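You operate a simulated robot arm through the tools that you are given. There is no shell and no other tool.

The job below is to be done with a simulated robot arm. You get a single attempt, and the scene is never put back.

TASK
Press the orange plug into the steel socket with the blue press.
Fine: draw the slide out again and put the socket on the teal mat.

It is judged by the outcome, as a careful person would: the job done as asked, and still so three seconds after it is handed in. It fails if anything else is knocked over, pushed out of place, dropped, spilled or broken.

THE ROBOT
A 6-joint arm with a four-finger gripper, fixed in place. Base frame: the origin is on the floor under the middle of its stand, x ahead of it, y to its left, z up. Units: mm, rad, N and s.
With the tool pointing down near the work surface it reaches from about 520 to 900 mm from the base axis. Its first joint turns from -2.897 to 2.897 rad. Payload 3.43 kg.
The TCP is the grasp point between the finger pads, 30 mm short of the fingertips. In the tool frame z runs along the fingers and y along their closing line. The gripper opens to 120 mm; its body begins 85 mm behind the TCP.
Orientation is told as [roll, pitch, yaw] about the base's x, y, z axes, in that order, counted from this pose: with the fingers straight down and closing along the base's y, the tool's x points along the base's -x, its y along +y and its z along -z.

THE INTERFACE
- The arm moves only by the tool apply_moves. Its argument "series" is text: rows parted by semicolons, each of 7 numbers parted by spaces: the turn, a rotation vector about the tool's x, y, z in rad, then the shift along the tool's x, y, z in mm, then the opening, from 0 (shut) to 1 (fully open). In form: wx wy wz dx dy dz hand; .... A call has 1 to 20 rows; each row is the pose to reach, as a shift and turn from the pose commanded when the call began, along the tool's axes at that moment. A row lasts 0.2 s, in which the tool goes at most 50 mm and 0.15 rad; a call with a longer step from one row to the next is refused whole, and so is a gripper value outside its range. A pose out of reach is approached as far as the arm can. The call stops where the force on the tool passes 90 N (or 10 N more than at its start, if that is more) or the arm is blocked; 0.2 s more then pass. Each finger travels about 136.2 mm/s and halts on what it meets, pressing with about 36 N; the grip force reading is that of the motor and also rises with nothing between the fingers. The clock runs only during rows and for 0.2 s after the last one: add rows that repeat a pose to give the fingers time. It gives the time, the measured TCP pose, the force on the tool (base axes), the opening and the grip force at its end, in the units of the frame above (readings bear some noise), with the torque about the TCP (base axes, N m) and any sound that the robot's microphone picked up.
- Cameras (640 x 400 px; columns grow to the right, rows downward): "scene" is fixed at [51.4, 654.7, 1540.1]; the picture's right is [-0.68, -0.73, 0.00], its down [-0.36, 0.33, -0.87] and it looks along [0.64, -0.59, -0.49] (base axes); focal length 337 px, centre (320, 200). "wrist" rides on the gripper at [71, -17, -121] in the tool frame; the picture's right is [0.23, 0.97, 0.00], its down [-0.81, 0.19, -0.55] and it looks along [-0.54, 0.13, 0.83] (tool axes); focal length 275 px, centre (320, 200). There is no depth. A picture from a camera that has moved, and an enlarged one, comes with that camera's place and axes in the base frame and with its lens. The place of the scene camera against the robot may be out by one fixed shift of up to 18 mm in any direction.
- camera(camera): a new picture of that camera. It takes no simulated time.
- raise_lower(by): moves the trunk up (or, below 0, down) by that many mm; the arm rides with it, the base frame stays. It gives what a move gives, with no picture.
- enlarge(camera, box): a new picture of the part [left, top, right, bottom] of that camera's present view, enlarged. It takes no simulated time.
- close_job(): hands the job in; it is judged then, once.

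Nothing tells you positions but the pictures and the camera data. Unless the task says otherwise, let go and move clear before handing in.

The tools are called after ">>>" as a command line: name --argument value ..., lists and objects as JSON in quotes. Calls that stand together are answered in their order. apply_moves: Moves the arm, as the interface text tells. Its arguments: {"type":"object","properties":{"series":{"type":"string"}},"required":["series"]} The other tools are called the same way: raise_lower (by) moves the trunk up or down; camera (camera) takes a picture; enlarge (camera, box) takes an enlarged picture of a part of a camera's view; close_job () hands the job in.

At the start:

```text
clock: 0.0
eef_pos: [441.2, -202.3, 1202.0]
tcp_rot: [0.0, 0.001, -0.001]
wrist_force: [0.1, 0.1, 1.1]
wrist_torque: [0.01, -0.01, 0.0]
finger_gap: 120.1
gripper_force: 0.0
trunk travel left (down, up): [-200.0, 340.0]
```

scene: 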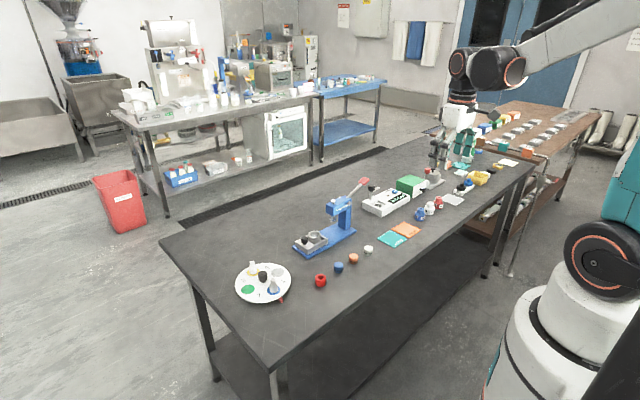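
wrist: 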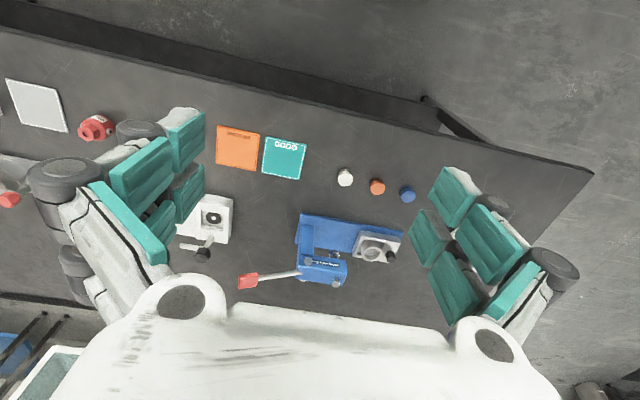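

The bench holds a blue press with a red-handled lever, a steel socket on its slide, several coloured plugs, and orange and teal mats. I'll look closer at each before moving.

>>> enlarge --camera "scene" --box '[280, 160, 440, 260]'

>>> enlarge --camera "wrist" --box '[200, 110, 440, 300]'

>>> enlarge --camera "scene" --box '[220, 220, 380, 320]'

```text
4.00 times, centred on (360, 210) of scene
camera zoom: at [51.4, 654.7, 1540.1], right [-0.68, -0.73, 0.0], down [-0.36, 0.33, -0.87], along [0.64, -0.59, -0.49], focal length 1348 px, centre (160, 160)
```

zoom: 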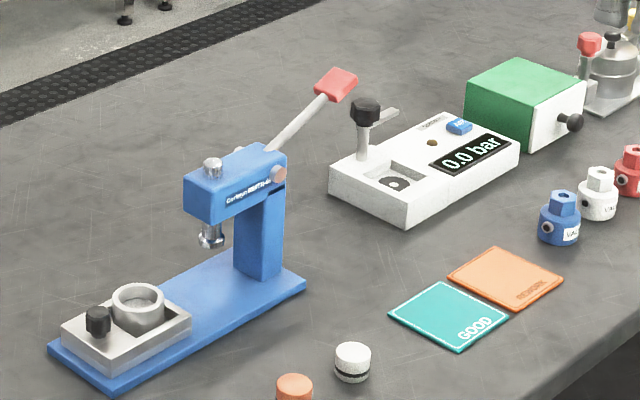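

```text
2.11 times, centred on (320, 205) of wrist
camera zoom: at [370.7, -218.0, 1322.3], right [-0.23, 0.97, 0.0], down [0.81, 0.19, 0.55], along [0.54, 0.13, -0.83], focal length 580 px, centre (320, 190)
```

zoom: 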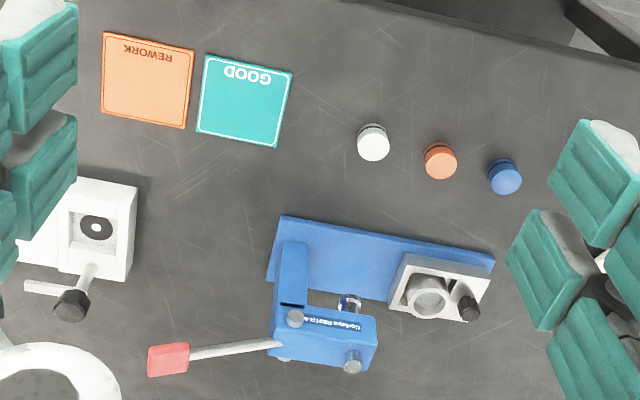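

```text
4.00 times, centred on (300, 270) of scene
camera zoom: at [51.4, 654.7, 1540.1], right [-0.68, -0.73, 0.0], down [-0.36, 0.33, -0.87], along [0.64, -0.59, -0.49], focal length 1348 px, centre (400, -80)
```

zoom: 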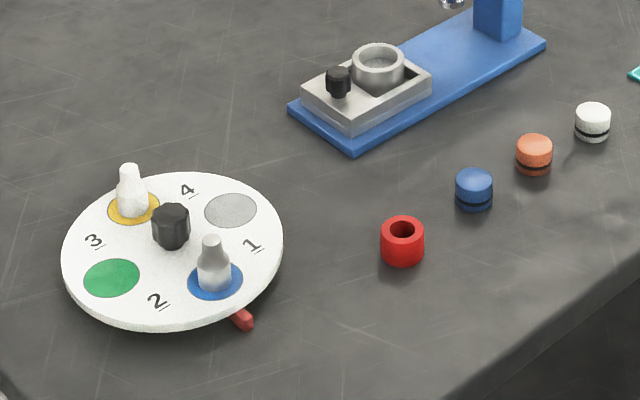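

I take the bench top at about z = 800, the orange plug at about (637, -29), the socket at about (789, 4), the teal mat at about (625, -233), and the lever handle at about (800, -255, 970). I'll move in over the press for a closer look.

>>> apply_moves --series "0 0 0 -28 14 15 1; 0 0 0 -56 28 30 1; 0 0 0 -84 42 45 1; 0 0 0 -112 56 60 1; 0 0 0 -140 70 75 1; 0 0 0 -168 84 90 1; 0 0 0 -196 98 105 1; 0 0 0 -224 112 120 1; 0 0 0 -252 126 135 1; 0 0 0 -279 142 150 1; 0 0 0 -279 142 150 1"

```text
clock: 2.4
eef_pos: [722.9, -58.1, 1050.6]
tcp_rot: [0.002, 0.0, 0.001]
wrist_force: [0.0, 0.0, -0.6]
wrist_torque: [-0.01, 0.02, -0.01]
finger_gap: 120.1
gripper_force: 0.0
trunk travel left (down, up): [-200.0, 340.0]
```

The arm is now above and in front of the press. I'll take pictures to fix the geometry.

>>> camera --camera "wrist"

>>> camera --camera "scene"

```text
taken
camera wrist: at [652.4, -74.8, 1171.4], right [-0.23, 0.97, 0.0], down [0.81, 0.19, 0.55], along [0.54, 0.13, -0.83], focal length 275 px, centre (320, 200)
```

wrist: 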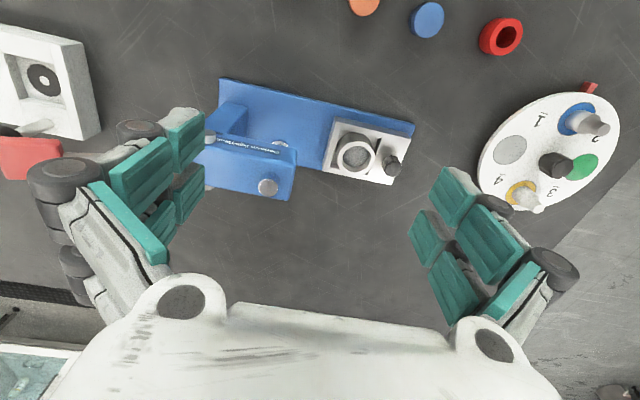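

```text
taken
```

scene: 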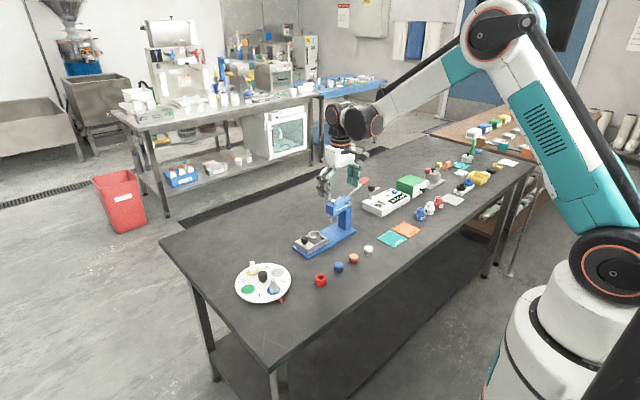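

>>> enlarge --camera "wrist" --box '[190, 60, 430, 210]'

>>> enlarge --camera "scene" --box '[285, 165, 381, 261]'

>>> enlarge --camera "wrist" --box '[310, 100, 430, 200]'

```text
2.67 times, centred on (310, 135) of wrist
camera zoom: at [652.4, -74.8, 1171.4], right [-0.23, 0.97, 0.0], down [0.81, 0.19, 0.55], along [0.54, 0.13, -0.83], focal length 734 px, centre (347, 373)
```

zoom: 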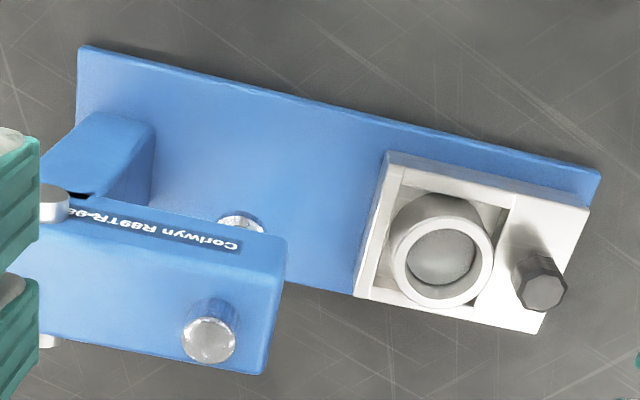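

```text
4.17 times, centred on (333, 213) of scene
camera zoom: at [51.4, 654.7, 1540.1], right [-0.68, -0.73, 0.0], down [-0.36, 0.33, -0.87], along [0.64, -0.59, -0.49], focal length 1404 px, centre (266, 146)
```

zoom: 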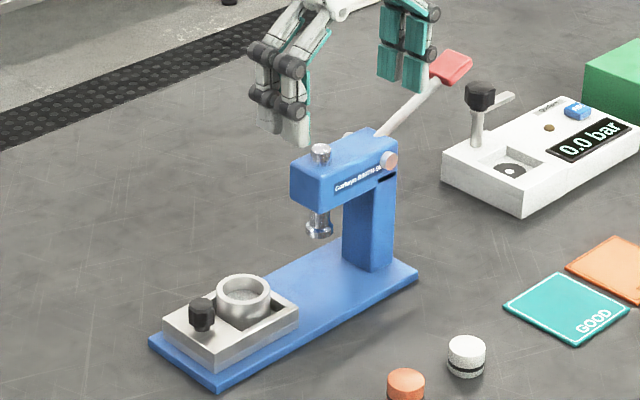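

```text
4.00 times, centred on (370, 150) of wrist
camera zoom: at [652.4, -74.8, 1171.4], right [-0.23, 0.97, 0.0], down [0.81, 0.19, 0.55], along [0.54, 0.13, -0.83], focal length 1101 px, centre (120, 400)
```

zoom: 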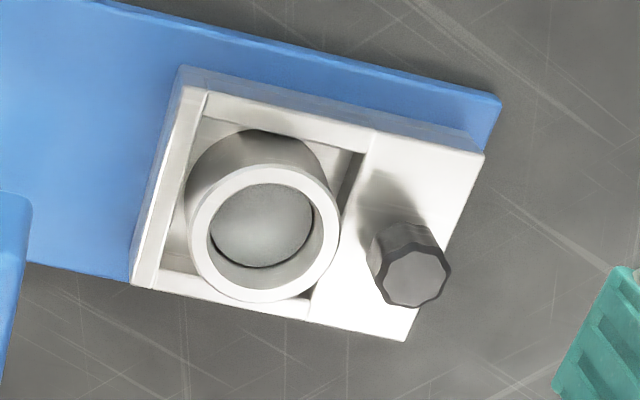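

The press lies along base y: ram axis about (793, -92), socket about (787, 4), slide knob about (787, 53), lever handle about (800, -256, 974). I'll zoom on the gripper and the lever to learn their shapes.

>>> enlarge --camera "scene" --box '[310, 90, 390, 200]'

>>> apply_moves --series "0 0 0 0 -45 0 0.6; 0 0 0 0 -90 0 0.6; 0 0 0 0 -135 0 0.6; 0 0 0 0 -135 0 0.6"

>>> camera --camera "wrist"

>>> enlarge --camera "scene" --box '[310, 90, 410, 215]'

```text
3.64 times, centred on (350, 145) of scene
camera zoom: at [51.4, 654.7, 1540.1], right [-0.68, -0.73, 0.0], down [-0.36, 0.33, -0.87], along [0.64, -0.59, -0.49], focal length 1226 px, centre (211, 400)
```

zoom: 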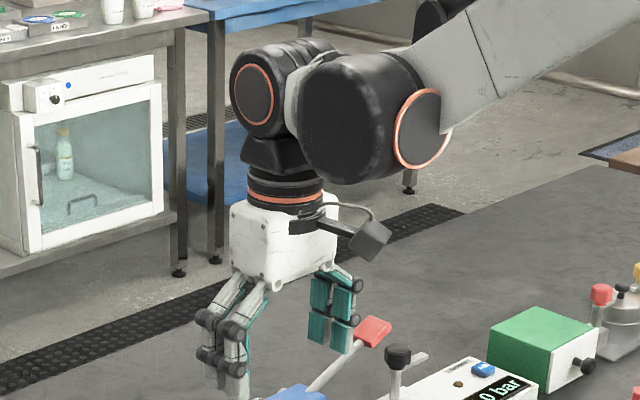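

```text
clock: 3.4
eef_pos: [719.6, -193.7, 1053.7]
tcp_rot: [-0.001, -0.001, 0.0]
wrist_force: [0.9, -0.4, -0.2]
wrist_torque: [0.04, -0.01, 0.01]
finger_gap: 72.0
gripper_force: 0.0
trunk travel left (down, up): [-200.0, 340.0]
```

```text
taken
camera wrist: at [649.7, -210.2, 1173.8], right [-0.23, 0.97, 0.0], down [0.81, 0.19, 0.55], along [0.54, 0.13, -0.83], focal length 275 px, centre (320, 200)
```

wrist: 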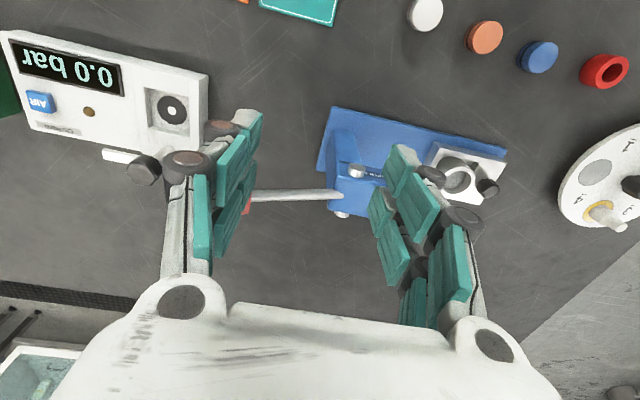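

```text
3.20 times, centred on (360, 152) of scene
camera zoom: at [51.4, 654.7, 1540.1], right [-0.68, -0.73, 0.0], down [-0.36, 0.33, -0.87], along [0.64, -0.59, -0.49], focal length 1079 px, centre (192, 352)
```

zoom: 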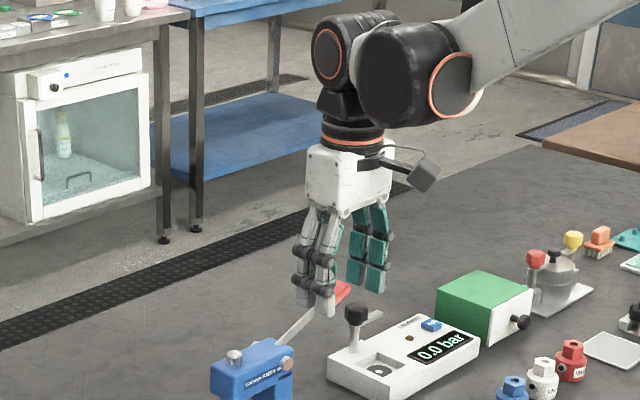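

>>> enlarge --camera "wrist" --box '[220, 100, 400, 230]'

>>> apply_moves --series "0 0 0 30 -40 0 1; 0 0 0 60 -80 0 1; 0 0 0 90 -115 0 1; 0 0 0 90 -115 0 1; 0 0 0 90 -115 0 1"

>>> camera --camera "wrist"

>>> enlarge --camera "scene" --box '[310, 165, 380, 235]'

```text
3.08 times, centred on (310, 165) of wrist
camera zoom: at [649.7, -210.2, 1173.8], right [-0.23, 0.97, 0.0], down [0.81, 0.19, 0.55], along [0.54, 0.13, -0.83], focal length 847 px, centre (351, 308)
```

zoom: 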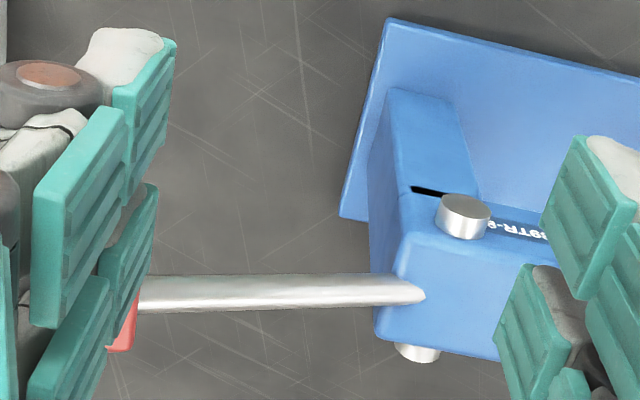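

```text
clock: 4.6
eef_pos: [630.5, -307.2, 1051.5]
tcp_rot: [-0.001, -0.002, 0.0]
wrist_force: [0.8, 0.5, -0.3]
wrist_torque: [0.01, 0.03, 0.02]
finger_gap: 119.9
gripper_force: 0.1
trunk travel left (down, up): [-200.0, 340.0]
```

```text
taken
camera wrist: at [560.2, -324.0, 1171.5], right [-0.23, 0.97, 0.0], down [0.81, 0.19, 0.55], along [0.54, 0.13, -0.83], focal length 275 px, centre (320, 200)
```

wrist: 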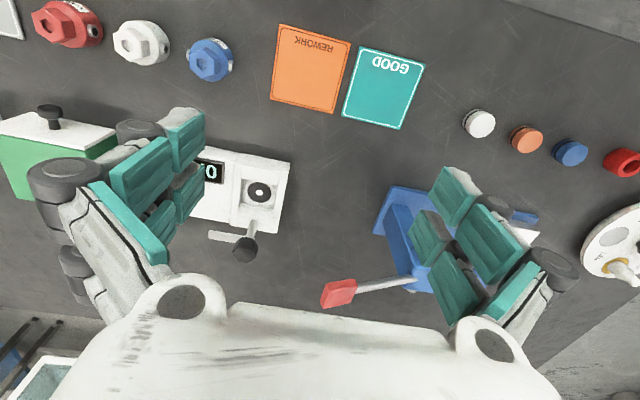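

```text
5.71 times, centred on (345, 200) of scene
camera zoom: at [51.4, 654.7, 1540.1], right [-0.68, -0.73, 0.0], down [-0.36, 0.33, -0.87], along [0.64, -0.59, -0.49], focal length 1926 px, centre (177, 200)
```

zoom: 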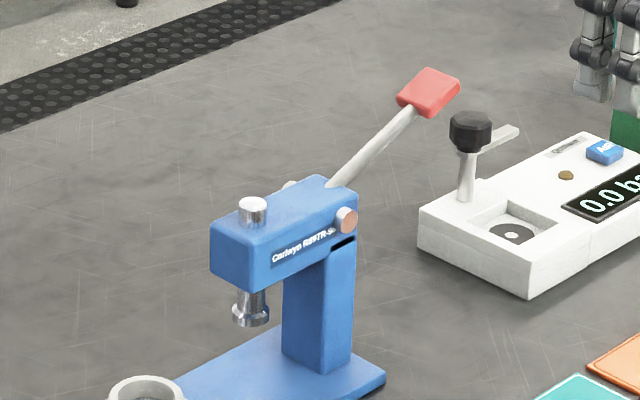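

The lever rod leaves the rear of the head and rises backward; the axle is at its base. Next I'll turn the tool 90° so the fingers close along base x, and hover over the orange plug.

>>> apply_moves --series "0 0 0.131 0 23 8 1; 0 0 0.262 -1 46 16 1; 0 0 0.393 -2 69 25 1; 0 0 0.524 -2 93 33 1; 0 0 0.654 -3 116 41 1; 0 0 0.785 -3 139 50 1; 0 0 0.916 -4 162 58 1; 0 0 1.047 -4 185 66 1; 0 0 1.178 -5 208 75 1; 0 0 1.309 -5 232 83 1; 0 0 1.44 -6 255 91 1; 0 0 1.571 -6.5 278 100 1; 0 0 1.571 -6.5 278 100 1"

>>> camera --camera "wrist"

>>> camera --camera "scene"

```text
clock: 7.4
eef_pos: [636.7, -30.9, 951.3]
tcp_rot: [0.0, 0.001, -1.574]
wrist_force: [0.7, 0.4, 0.3]
wrist_torque: [-0.01, -0.03, 0.03]
finger_gap: 120.1
gripper_force: 0.0
trunk travel left (down, up): [-200.0, 340.0]
```

```text
taken
camera wrist: at [620.4, 40.4, 1071.4], right [0.97, 0.23, 0.0], down [0.19, -0.81, 0.55], along [0.13, -0.54, -0.83], focal length 275 px, centre (320, 200)
```

wrist: 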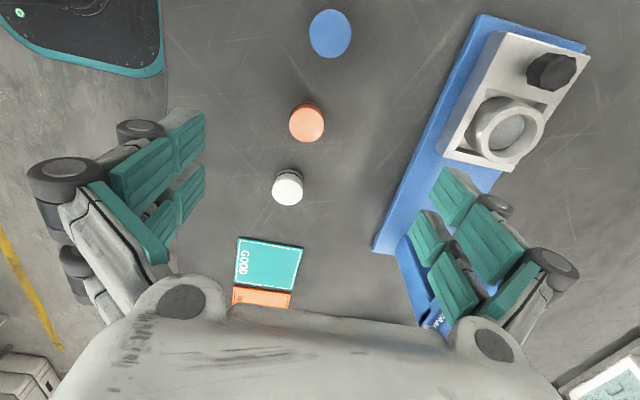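

```text
taken
```

scene: 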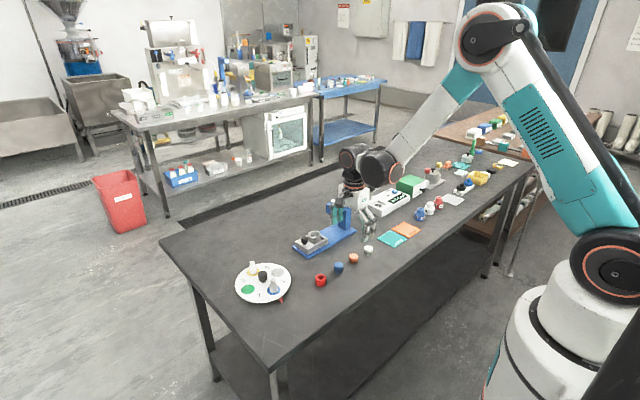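

With the tool turned, re-triangulating gives the orange plug's top at about (627, -36.5, 834), so the bench top is nearer z = 815. I'll go lower over it and look again.

>>> apply_moves --series "0 0 0 -3 -5 30 1; 0 0 0 -5.6 -9.7 60 1; 0 0 0 -5.6 -9.7 71 1; 0 0 0 -5.6 -9.7 71 1"

>>> camera --camera "wrist"

>>> enlarge --camera "scene" --box '[320, 200, 400, 280]'

```text
clock: 8.4
eef_pos: [627.3, -36.7, 880.5]
tcp_rot: [0.0, 0.0, -1.571]
wrist_force: [0.3, 0.2, 0.2]
wrist_torque: [0.01, 0.0, 0.01]
finger_gap: 119.9
gripper_force: 0.1
trunk travel left (down, up): [-200.0, 340.0]
```

```text
taken
camera wrist: at [610.1, 34.4, 1000.6], right [0.97, 0.23, 0.0], down [0.19, -0.81, 0.55], along [0.13, -0.54, -0.83], focal length 275 px, centre (320, 200)
```

wrist: 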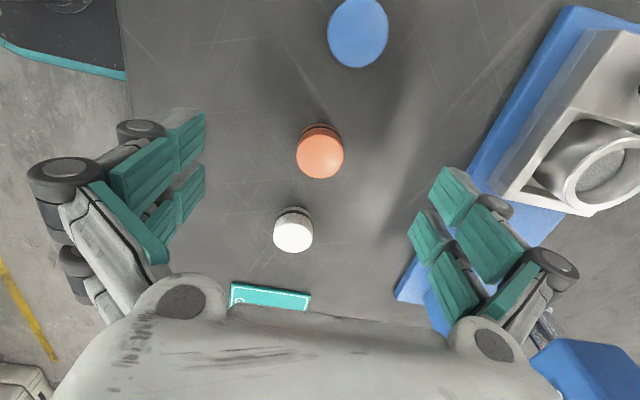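

```text
5.00 times, centred on (360, 240) of scene
camera zoom: at [51.4, 654.7, 1540.1], right [-0.68, -0.73, 0.0], down [-0.36, 0.33, -0.87], along [0.64, -0.59, -0.49], focal length 1685 px, centre (120, 0)
```

zoom: 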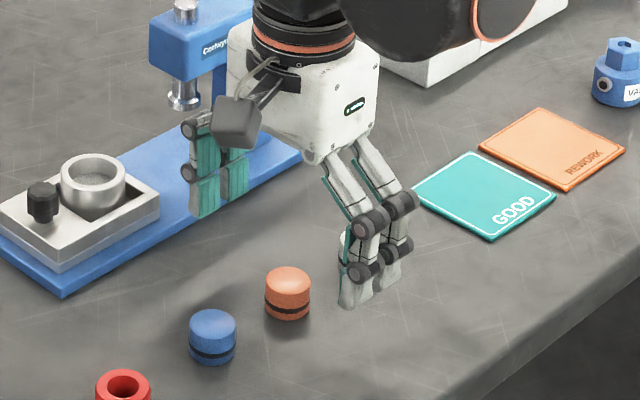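

The plug sits nearly centred between the fingers: about 31 mm across and 22 mm tall, with its black band low. I'll lower so that the fingertips reach about mid-height and check once more.

>>> apply_moves --series "0 0 0 -1.5 0.5 13 0.8; 0 0 0 -1.5 0.5 25 0.6; 0 0 0 -1.5 0.5 25 0.5; 0 0 0 -1.5 0.5 25 0.5"

>>> camera --camera "wrist"

>>> enlarge --camera "scene" --box '[330, 230, 380, 280]'

```text
clock: 9.4
eef_pos: [627.5, -39.4, 856.8]
tcp_rot: [0.0, -0.001, -1.57]
wrist_force: [0.0, -0.4, 0.0]
wrist_torque: [-0.02, -0.02, 0.01]
finger_gap: 59.7
gripper_force: 0.1
trunk travel left (down, up): [-200.0, 340.0]
```

```text
taken
camera wrist: at [610.8, 33.0, 975.8], right [0.97, 0.23, 0.0], down [0.19, -0.81, 0.55], along [0.13, -0.54, -0.83], focal length 275 px, centre (320, 200)
```

wrist: 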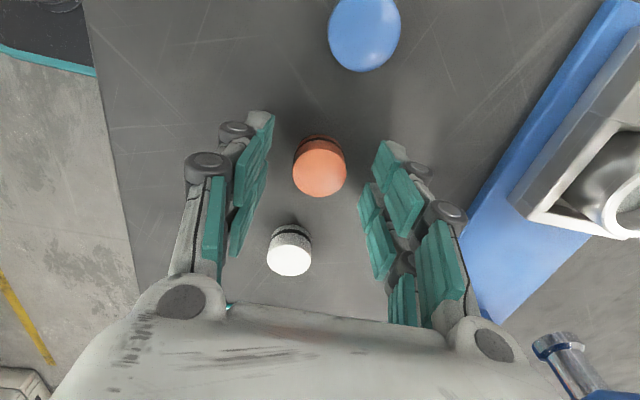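

```text
8.00 times, centred on (355, 255) of scene
camera zoom: at [51.4, 654.7, 1540.1], right [-0.68, -0.73, 0.0], down [-0.36, 0.33, -0.87], along [0.64, -0.59, -0.49], focal length 2696 px, centre (40, -240)
```

zoom: 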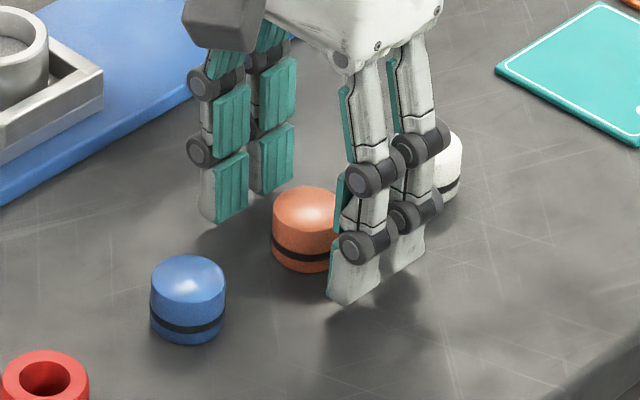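

The plug is centred under the TCP. I'll drop 3 mm more so its black band stays free below the fingertips, then close on it.

>>> apply_moves --series "0 0 0 0 0 3 0.5; 0 0 0 0 0 3 0.4; 0 0 0 0 0 3 0.25; 0 0 0 0 0 3 0; 0 0 0 0 0 3 0; 0 0 0 0 0 3 0"

>>> camera --camera "wrist"

>>> enlarge --camera "scene" --box '[330, 230, 380, 280]'

```text
clock: 10.8
eef_pos: [626.1, -38.8, 853.2]
tcp_rot: [0.0, -0.001, -1.571]
wrist_force: [0.5, 0.4, -0.1]
wrist_torque: [-0.03, 0.04, 0.0]
finger_gap: 27.0
gripper_force: 35.7
trunk travel left (down, up): [-200.0, 340.0]
```

```text
taken
camera wrist: at [610.7, 33.1, 972.6], right [0.97, 0.23, 0.0], down [0.19, -0.81, 0.55], along [0.13, -0.54, -0.83], focal length 275 px, centre (320, 200)
```

wrist: 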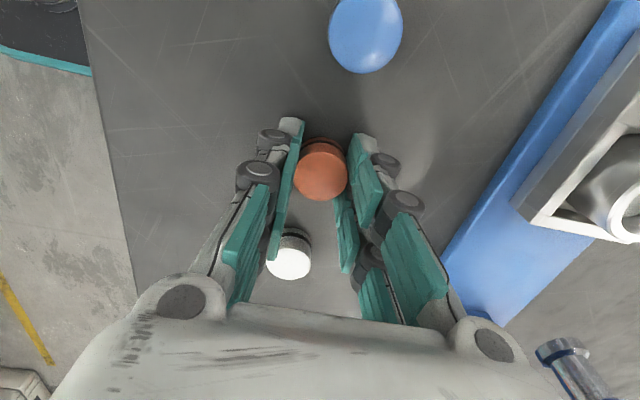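

```text
8.00 times, centred on (355, 255) of scene
camera zoom: at [51.4, 654.7, 1540.1], right [-0.68, -0.73, 0.0], down [-0.36, 0.33, -0.87], along [0.64, -0.59, -0.49], focal length 2696 px, centre (40, -240)
```

zoom: 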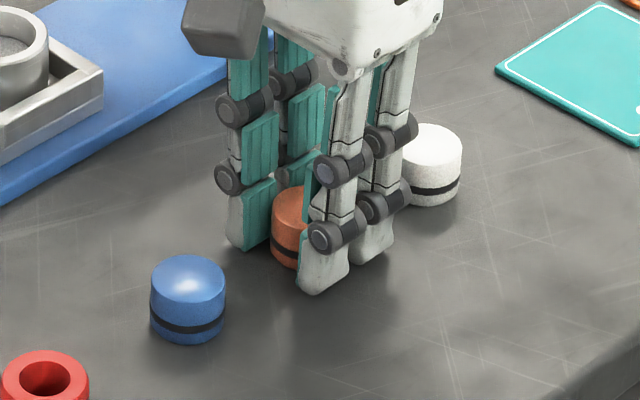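

The plug is held (gap 27 mm, grip 36 N). I'll lift it and carry it over to hover above the socket.

>>> apply_moves --series "0 0 0 0 0 -20 0; 0 0 0 0 0 -50 0; 0 0 0 0 0 -77 0; 0 0 0 10 40 -77 0; 0 0 0 20 80 -77 0; 0 0 0 31 120 -77 0; 0 0 0 42 161 -77 0; 0 0 0 42 161 -77 0; 0 0 0 42 161 -77 0"

>>> camera --camera "wrist"

>>> enlarge --camera "scene" --box '[280, 180, 360, 260]'

```text
clock: 12.8
eef_pos: [788.3, 1.0, 928.9]
tcp_rot: [0.0, 0.0, -1.57]
wrist_force: [-0.5, 0.1, -0.1]
wrist_torque: [0.0, 0.0, 0.0]
finger_gap: 26.7
gripper_force: 36.1
trunk travel left (down, up): [-200.0, 340.0]
```

```text
taken
camera wrist: at [772.2, 72.5, 1049.1], right [0.97, 0.23, 0.0], down [0.19, -0.81, 0.55], along [0.13, -0.54, -0.83], focal length 275 px, centre (320, 200)
```

wrist: 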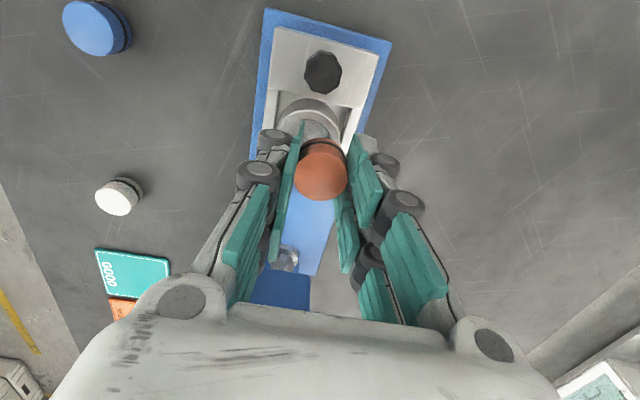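

```text
5.00 times, centred on (320, 220) of scene
camera zoom: at [51.4, 654.7, 1540.1], right [-0.68, -0.73, 0.0], down [-0.36, 0.33, -0.87], along [0.64, -0.59, -0.49], focal length 1685 px, centre (320, 100)
```

zoom: 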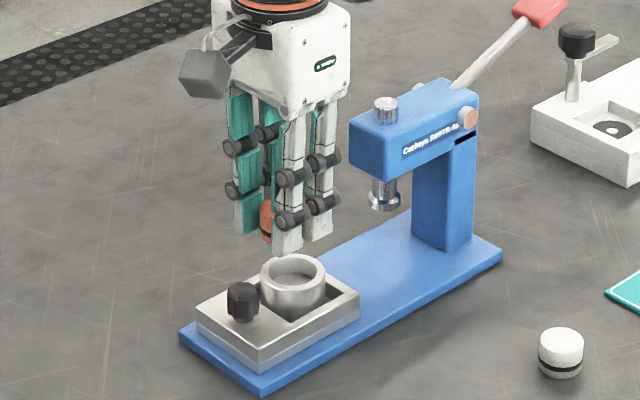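

>>> enlarge --camera "wrist" --box '[240, 0, 400, 200]'

```text
2.00 times, centred on (320, 100) of wrist
camera zoom: at [772.2, 72.5, 1049.1], right [0.97, 0.23, 0.0], down [0.19, -0.81, 0.55], along [0.13, -0.54, -0.83], focal length 551 px, centre (320, 400)
```

zoom: 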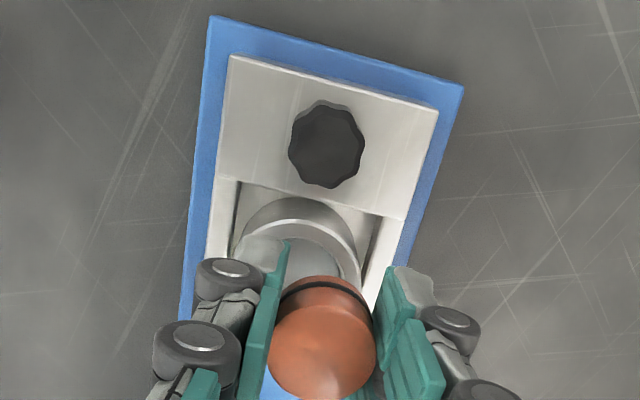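

The plug is held upright. A closer fix puts the slide's centre line at about x = 781, the knob at about (781, 46) and the socket at about (781, -1) with its rim near z = 862. I'll take an unobstructed look at the socket from higher up.

>>> apply_moves --series "0 0 0 0 0 -40 0; 0 0 0 0 -4 -75 0; 0 0 0 -30 -8 -75 0; 0 0 0 -50 -8 -75 0; 0 0 0 -50 -8 -75 0"

>>> enlarge --camera "wrist" --box '[240, 0, 400, 110]'

>>> camera --camera "wrist"

```text
clock: 14.0
eef_pos: [779.3, -47.4, 1007.7]
tcp_rot: [0.001, 0.001, -1.572]
wrist_force: [0.7, 0.6, -0.8]
wrist_torque: [-0.02, -0.01, 0.0]
finger_gap: 27.0
gripper_force: 36.0
trunk travel left (down, up): [-200.0, 340.0]
```

```text
3.64 times, centred on (320, 55) of wrist
camera zoom: at [763.5, 24.4, 1126.9], right [0.97, 0.23, 0.0], down [0.19, -0.81, 0.55], along [0.13, -0.54, -0.83], focal length 1001 px, centre (320, 727)
```

zoom: 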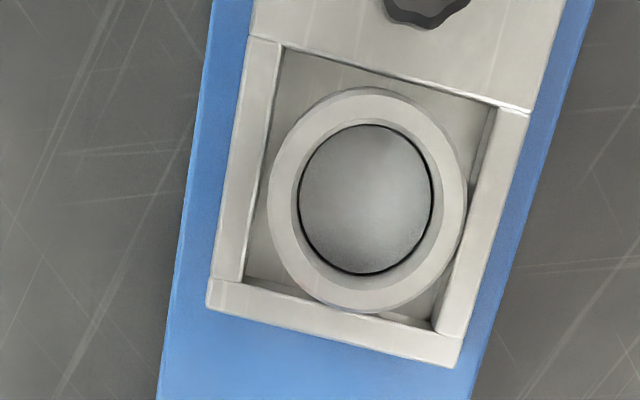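

```text
taken
camera wrist: at [763.5, 24.4, 1126.9], right [0.97, 0.23, 0.0], down [0.19, -0.81, 0.55], along [0.13, -0.54, -0.83], focal length 275 px, centre (320, 200)
```

wrist: 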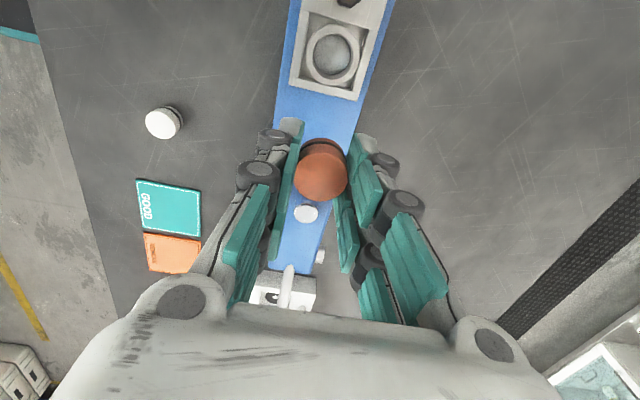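

The socket now shows clearly: its bore is centred at about (780.6, 0.2), about 34 mm wide, and it sits on the slide's centre line. I'll bring the plug over it and come down to just above the rim to check alignment from both cameras.

>>> apply_moves --series "0 0 0 23 0 0 0; 0 0 0 46.8 0.1 0 0; 0 0 0 46.8 0.1 0 0; 0 0 0 46.8 0.1 30 0; 0 0 0 46.8 0.1 60 0; 0 0 0 46.8 0.1 80 0; 0 0 0 46.8 0.1 93 0; 0 0 0 46.8 0.1 93 0"

>>> enlarge --camera "wrist" --box '[240, 80, 400, 200]'

>>> enlarge --camera "scene" --box '[295, 215, 335, 255]'

```text
clock: 15.8
eef_pos: [782.2, 1.1, 911.7]
tcp_rot: [0.0, -0.001, -1.57]
wrist_force: [0.3, 0.2, -0.5]
wrist_torque: [0.0, 0.01, 0.03]
finger_gap: 27.0
gripper_force: 35.9
trunk travel left (down, up): [-200.0, 340.0]
```

```text
3.33 times, centred on (320, 140) of wrist
camera zoom: at [764.4, 72.0, 1031.6], right [0.97, 0.23, 0.0], down [0.19, -0.81, 0.55], along [0.13, -0.54, -0.83], focal length 918 px, centre (320, 400)
```

zoom: 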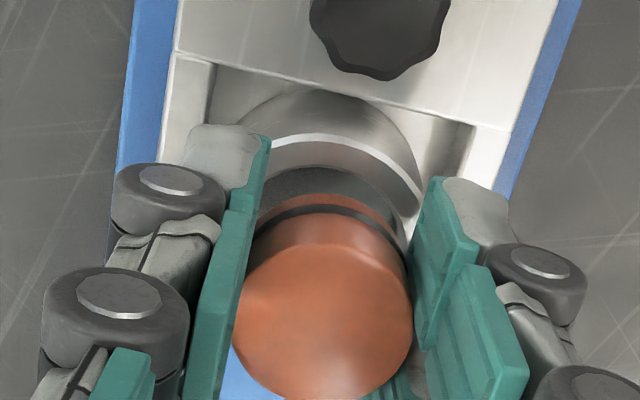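

```text
10.00 times, centred on (315, 235) of scene
camera zoom: at [51.4, 654.7, 1540.1], right [-0.68, -0.73, 0.0], down [-0.36, 0.33, -0.87], along [0.64, -0.59, -0.49], focal length 3371 px, centre (370, -150)
```

zoom: 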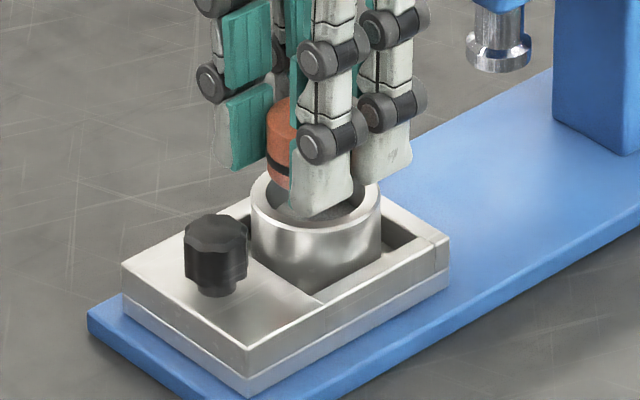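

>>> enlarge --camera "wrist" --box '[290, 95, 350, 145]'

>>> enlarge --camera "scene" --box '[302, 222, 328, 248]'

```text
8.00 times, centred on (320, 120) of wrist
camera zoom: at [764.4, 72.0, 1031.6], right [0.97, 0.23, 0.0], down [0.19, -0.81, 0.55], along [0.13, -0.54, -0.83], focal length 2202 px, centre (320, 840)
```

zoom: 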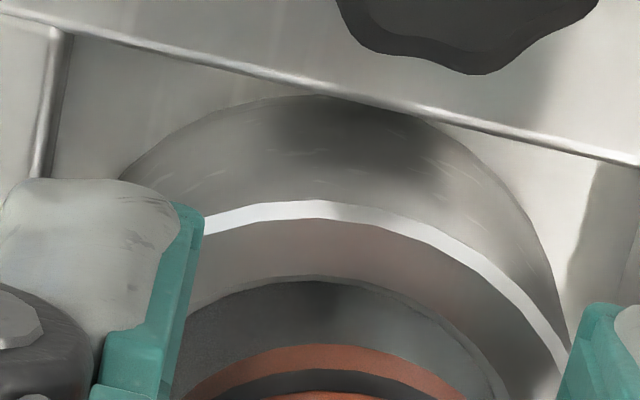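

```text
15.38 times, centred on (315, 235) of scene
camera zoom: at [51.4, 654.7, 1540.1], right [-0.68, -0.73, 0.0], down [-0.36, 0.33, -0.87], along [0.64, -0.59, -0.49], focal length 5186 px, centre (397, -338)
```

zoom: 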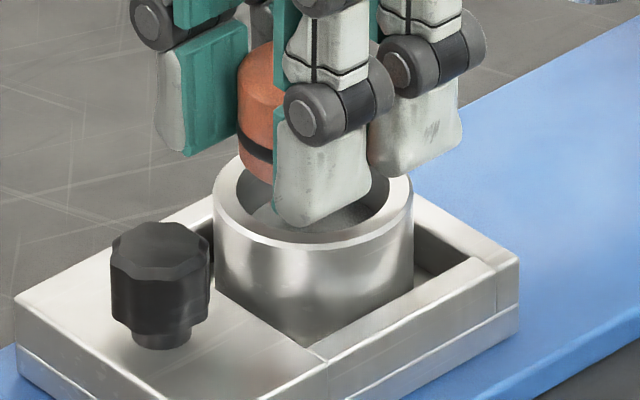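

The plug is just above the socket. Comparing the two views, it needs about 0.7 mm less x and 1.4 mm less y. I'll correct that, lower gently and watch the force.

>>> apply_moves --series "0 0 0 -1.4 -0.7 0 0; 0 0 0 -1.4 -0.7 3 0; 0 0 0 -1.4 -0.7 5 0; 0 0 0 -1.4 -0.7 5 0"

>>> enlarge --camera "wrist" --box '[290, 95, 350, 145]'

>>> enlarge --camera "scene" --box '[302, 222, 328, 248]'

```text
clock: 16.8
eef_pos: [780.3, -0.3, 906.9]
tcp_rot: [0.0, 0.0, -1.571]
wrist_force: [0.1, -0.4, -0.5]
wrist_torque: [0.02, 0.01, 0.03]
finger_gap: 26.6
gripper_force: 36.1
trunk travel left (down, up): [-200.0, 340.0]
```

```text
8.00 times, centred on (320, 120) of wrist
camera zoom: at [763.7, 70.7, 1027.0], right [0.97, 0.23, 0.0], down [0.19, -0.81, 0.55], along [0.13, -0.54, -0.83], focal length 2202 px, centre (320, 840)
```

zoom: 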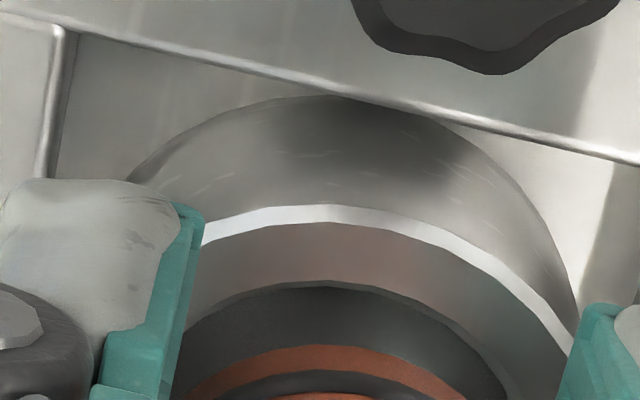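

```text
15.38 times, centred on (315, 235) of scene
camera zoom: at [51.4, 654.7, 1540.1], right [-0.68, -0.73, 0.0], down [-0.36, 0.33, -0.87], along [0.64, -0.59, -0.49], focal length 5186 px, centre (397, -338)
```

zoom: 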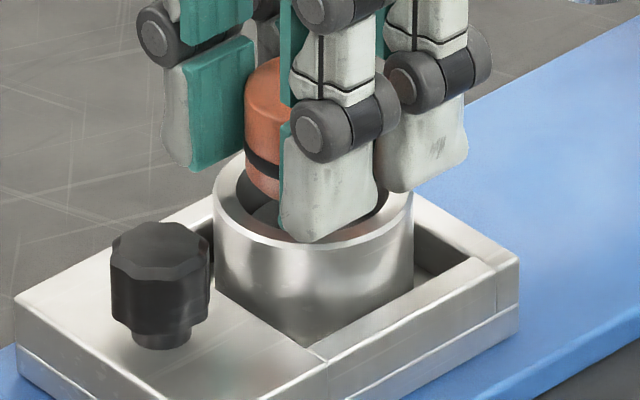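

The plug and bore now line up in both views. I'll lower in small steps and read the force.

>>> apply_moves --series "0 0 0 0 0 1.5 0; 0 0 0 0 0 3 0; 0 0 0 0 0 4 0; 0 0 0 0 0 4 0"

>>> enlarge --camera "scene" --box '[302, 222, 328, 248]'

```text
clock: 17.8
eef_pos: [780.1, -1.3, 902.3]
tcp_rot: [0.002, 0.001, -1.568]
wrist_force: [0.6, 0.0, -0.6]
wrist_torque: [-0.04, 0.02, -0.02]
finger_gap: 26.8
gripper_force: 36.0
trunk travel left (down, up): [-200.0, 340.0]
```

```text
15.38 times, centred on (315, 235) of scene
camera zoom: at [51.4, 654.7, 1540.1], right [-0.68, -0.73, 0.0], down [-0.36, 0.33, -0.87], along [0.64, -0.59, -0.49], focal length 5186 px, centre (397, -338)
```

zoom: 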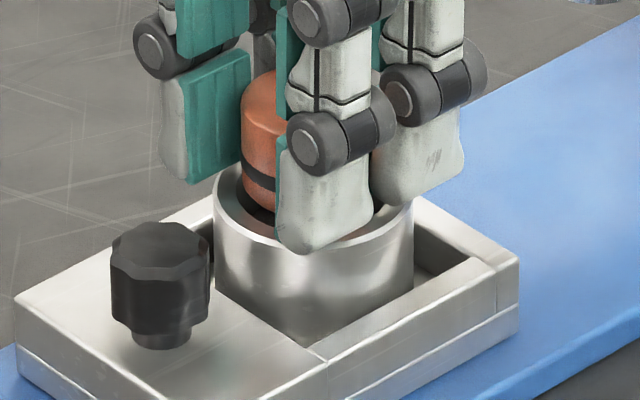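

>>> apply_moves --series "0 0 0 0 0 1.5 0; 0 0 0 0 0 3 0; 0 0 0 0 0 4 0; 0 0 0 0 0 4 0"

>>> enlarge --camera "scene" --box '[302, 222, 328, 248]'

>>> enlarge --camera "wrist" --box '[290, 95, 350, 145]'

```text
clock: 18.8
eef_pos: [780.3, -1.4, 899.6]
tcp_rot: [-0.001, 0.0, -1.569]
wrist_force: [5.1, -0.3, 12.4]
wrist_torque: [0.03, -0.16, -0.02]
finger_gap: 26.6
gripper_force: 35.9
trunk travel left (down, up): [-200.0, 340.0]
```

```text
15.38 times, centred on (315, 235) of scene
camera zoom: at [51.4, 654.7, 1540.1], right [-0.68, -0.73, 0.0], down [-0.36, 0.33, -0.87], along [0.64, -0.59, -0.49], focal length 5186 px, centre (397, -338)
```

zoom: 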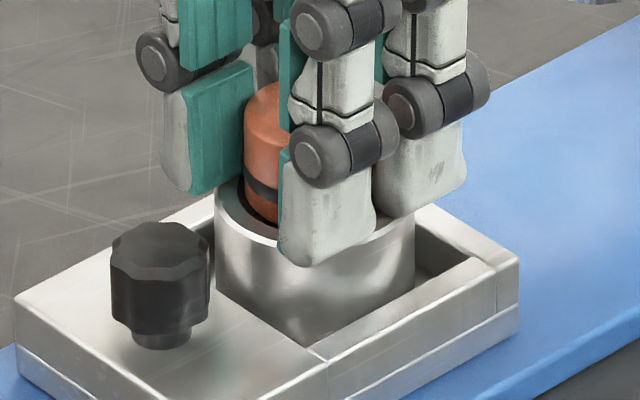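

```text
8.00 times, centred on (320, 120) of wrist
camera zoom: at [764.0, 70.7, 1020.0], right [0.97, 0.23, 0.0], down [0.19, -0.81, 0.55], along [0.13, -0.54, -0.83], focal length 2202 px, centre (320, 840)
```

zoom: 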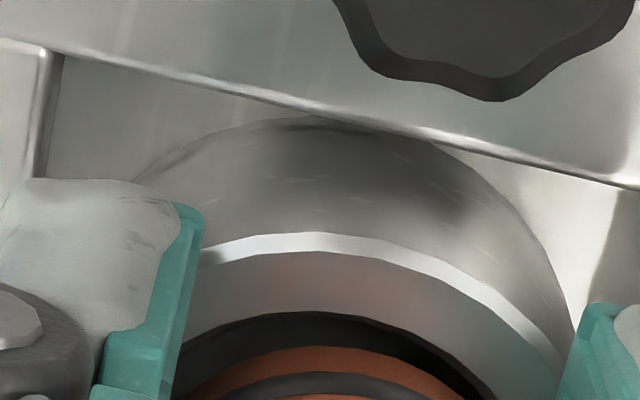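

First contact: 12 N upward and 5 N toward +x, so the plug is catching the rim on its -x side. I'll ease it 0.8 mm toward +x and see whether the force falls.

>>> apply_moves --series "0 0 0 0 0.4 0 0; 0 0 0 0 0.8 0 0; 0 0 0 0 0.8 0 0"

```text
clock: 19.6
eef_pos: [780.5, -0.1, 898.9]
tcp_rot: [0.001, 0.0, -1.57]
wrist_force: [-0.2, 0.5, 15.8]
wrist_torque: [0.07, 0.07, 0.0]
finger_gap: 26.8
gripper_force: 36.2
trunk travel left (down, up): [-200.0, 340.0]
```

The sideways force is gone and the 16 N left is purely vertical, with little torque, so the plug rests evenly on the bore's lead-in. I'll press 2 mm further to settle it.

>>> apply_moves --series "0 0 0 0 0 0.7 0; 0 0 0 0 0 1.4 0; 0 0 0 0 0 2 0; 0 0 0 0 0 2 0"

>>> enlarge --camera "scene" --box '[302, 222, 328, 248]'

>>> enlarge --camera "wrist" --box '[280, 95, 360, 205]'

```text
clock: 20.6
eef_pos: [779.5, -0.9, 900.2]
tcp_rot: [0.004, -0.001, -1.572]
wrist_force: [12.8, 0.2, 44.8]
wrist_torque: [0.03, -0.34, 0.0]
finger_gap: 26.6
gripper_force: 35.8
trunk travel left (down, up): [-200.0, 340.0]
```

```text
15.38 times, centred on (315, 235) of scene
camera zoom: at [51.4, 654.7, 1540.1], right [-0.68, -0.73, 0.0], down [-0.36, 0.33, -0.87], along [0.64, -0.59, -0.49], focal length 5186 px, centre (397, -338)
```

zoom: 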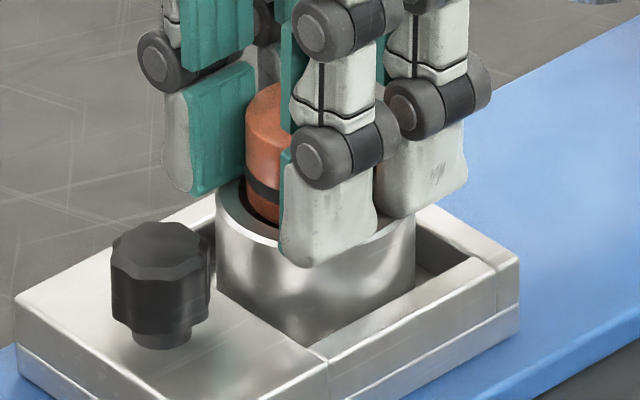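

```text
3.64 times, centred on (320, 150) of wrist
camera zoom: at [763.4, 70.6, 1019.8], right [0.97, 0.23, 0.0], down [0.19, -0.81, 0.55], along [0.13, -0.54, -0.83], focal length 1001 px, centre (320, 382)
```

zoom: 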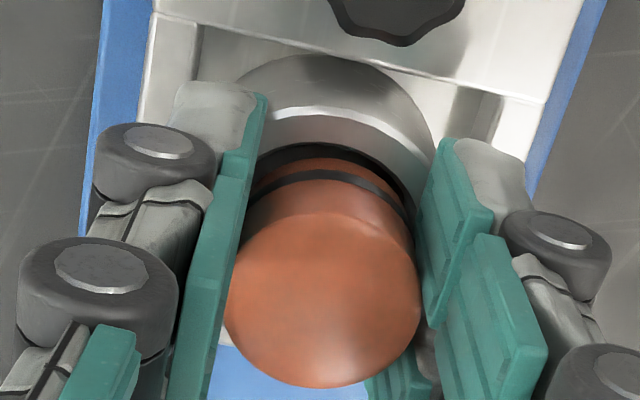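

>>> enlarge --camera "scene" --box '[308, 229, 324, 241]'

>>> enlarge --camera "wrist" --box '[300, 115, 350, 150]'

```text
16.00 times, centred on (316, 235) of scene
camera zoom: at [51.4, 654.7, 1540.1], right [-0.68, -0.73, 0.0], down [-0.36, 0.33, -0.87], along [0.64, -0.59, -0.49], focal length 5393 px, centre (384, -360)
```

zoom: 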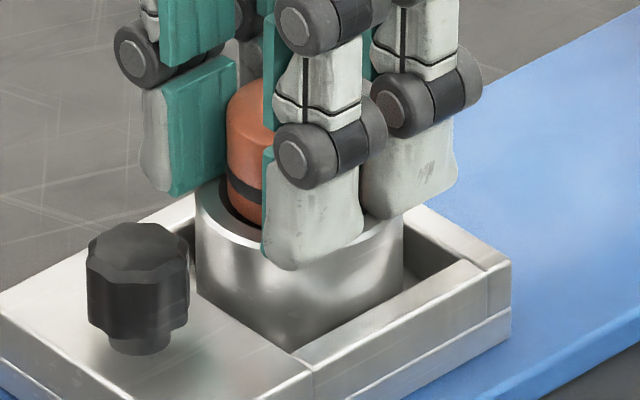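

```text
11.43 times, centred on (325, 132) of wrist
camera zoom: at [763.4, 70.6, 1019.8], right [0.97, 0.23, 0.0], down [0.19, -0.81, 0.55], along [0.13, -0.54, -0.83], focal length 3146 px, centre (263, 971)
```

zoom: 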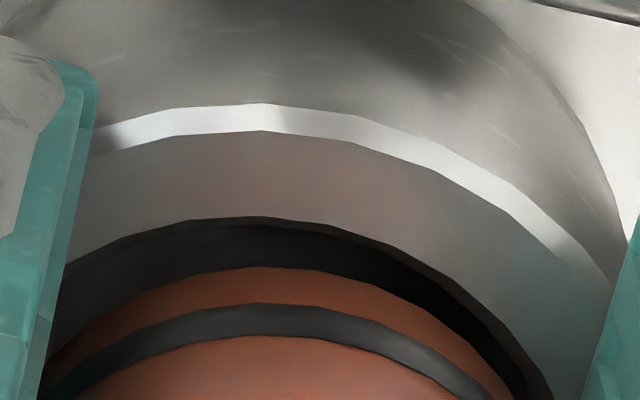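

The vertical force came from the fingertips resting on the socket rim: the plug's underside is flush with the fingertips, so the bench top is really near z = 823. I'll set the plug back where it stood and take it about 12 mm higher, so its lower half sticks out.

>>> apply_moves --series "0 0 0 0 0 -10 0; 0 0 0 0 0 -30 0; 0 0 0 0 0 -50 0; 0 0 0 -9 -38 -50 0; 0 0 0 -18 -76 -50 0; 0 0 0 -28 -115 -50 0; 0 0 0 -37.4 -153.2 -50 0; 0 0 0 -37.4 -153.2 -30 0; 0 0 0 -37.4 -153.2 0 0; 0 0 0 -37.4 -153.2 20 0; 0 0 0 -37.4 -153.2 34 0; 0 0 0 -37.4 -153.2 34 0"

>>> enlarge --camera "scene" --box '[330, 230, 380, 280]'

>>> enlarge --camera "scene" --box '[295, 225, 335, 255]'

```text
clock: 23.2
eef_pos: [628.3, -37.5, 862.0]
tcp_rot: [-0.001, 0.002, -1.569]
wrist_force: [0.6, 0.4, -0.2]
wrist_torque: [0.01, 0.03, -0.01]
finger_gap: 26.7
gripper_force: 36.4
trunk travel left (down, up): [-200.0, 340.0]
```

```text
8.00 times, centred on (355, 255) of scene
camera zoom: at [51.4, 654.7, 1540.1], right [-0.68, -0.73, 0.0], down [-0.36, 0.33, -0.87], along [0.64, -0.59, -0.49], focal length 2696 px, centre (40, -240)
```

zoom: 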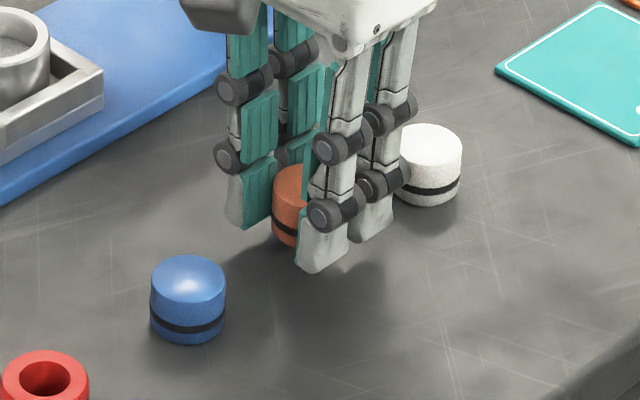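

```text
13.33 times, centred on (315, 240) of scene
camera zoom: at [51.4, 654.7, 1540.1], right [-0.68, -0.73, 0.0], down [-0.36, 0.33, -0.87], along [0.64, -0.59, -0.49], focal length 4494 px, centre (387, -333)
```

zoom: 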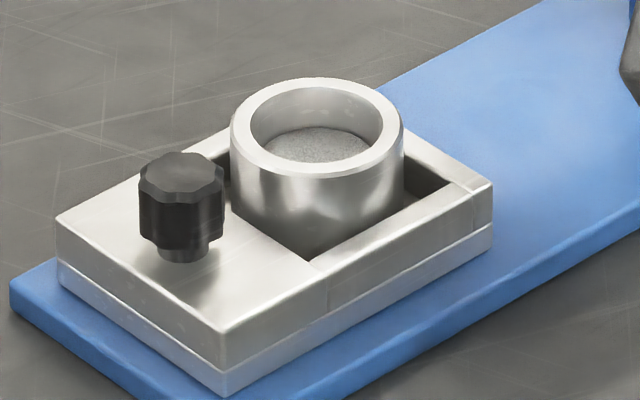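

The bore is about 34 mm wide and 14 mm deep, and the socket hasn't moved. I'm still about 10 mm above the bench, so I'll lower the plug until it just touches.

>>> apply_moves --series "0 0 0 0 0 4 0; 0 0 0 0 0 8 0; 0 0 0 0 0 9.5 0; 0 0 0 0 0 9.5 0"

```text
clock: 24.2
eef_pos: [629.2, -37.9, 852.4]
tcp_rot: [0.0, 0.0, -1.57]
wrist_force: [-0.4, 0.4, 0.2]
wrist_torque: [0.02, -0.03, -0.04]
finger_gap: 26.5
gripper_force: 36.6
trunk travel left (down, up): [-200.0, 340.0]
```

>>> apply_moves --series "0 0 0 0 0 0.5 0; 0 0 0 0 0 1 0; 0 0 0 0 0 1.5 0; 0 0 0 0 0 1.5 0"

>>> enlarge --camera "scene" --box '[340, 240, 370, 270]'

```text
clock: 25.2
eef_pos: [628.3, -39.6, 851.3]
tcp_rot: [0.0, 0.001, -1.571]
wrist_force: [3.0, 0.3, 11.7]
wrist_torque: [-0.02, -0.07, -0.02]
finger_gap: 26.8
gripper_force: 35.9
trunk travel left (down, up): [-200.0, 340.0]
```

```text
13.33 times, centred on (355, 255) of scene
camera zoom: at [51.4, 654.7, 1540.1], right [-0.68, -0.73, 0.0], down [-0.36, 0.33, -0.87], along [0.64, -0.59, -0.49], focal length 4494 px, centre (-147, -533)
```

zoom: 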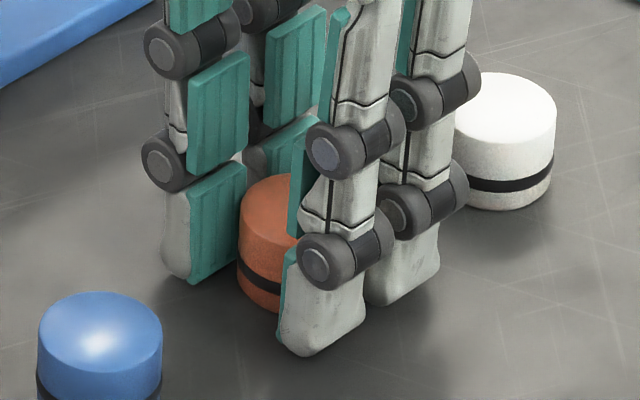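

The plug touches the bench now (12 N), so the bench top is at about z = 822. I'll open, rise 11 mm and regrip the upper half of the plug.

>>> apply_moves --series "0 0 0 0 0 -0.5 0.1; 0 0 0 0 0 -0.5 0.3; 0 0 0 0 0 -0.5 0.4; 0 0 0 0 0 -6 0.4; 0 0 0 0 0 -11 0.4; 0 0 0 0 0 -11 0.4"

>>> enlarge --camera "scene" --box '[340, 240, 370, 270]'

>>> camera --camera "wrist"

```text
clock: 26.6
eef_pos: [628.1, -38.4, 862.6]
tcp_rot: [0.0, 0.0, -1.571]
wrist_force: [-0.8, -0.1, 1.1]
wrist_torque: [0.02, -0.03, -0.02]
finger_gap: 48.0
gripper_force: 0.0
trunk travel left (down, up): [-200.0, 340.0]
```

```text
13.33 times, centred on (355, 255) of scene
camera zoom: at [51.4, 654.7, 1540.1], right [-0.68, -0.73, 0.0], down [-0.36, 0.33, -0.87], along [0.64, -0.59, -0.49], focal length 4494 px, centre (-147, -533)
```

zoom: 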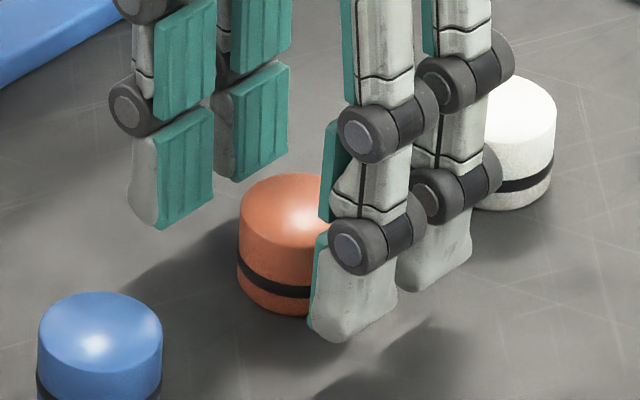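

```text
taken
camera wrist: at [612.2, 33.7, 983.2], right [0.97, 0.23, 0.0], down [0.19, -0.81, 0.55], along [0.13, -0.54, -0.83], focal length 275 px, centre (320, 200)
```

wrist: 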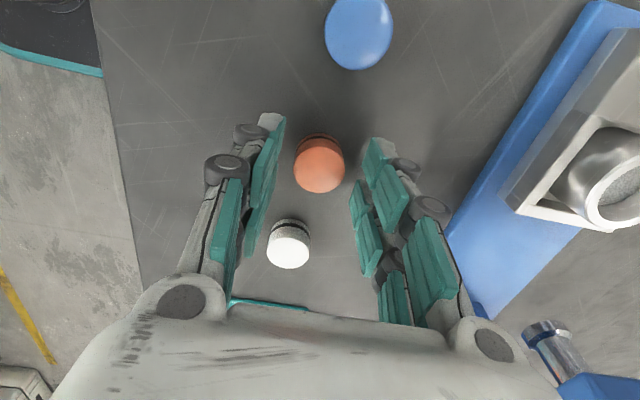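

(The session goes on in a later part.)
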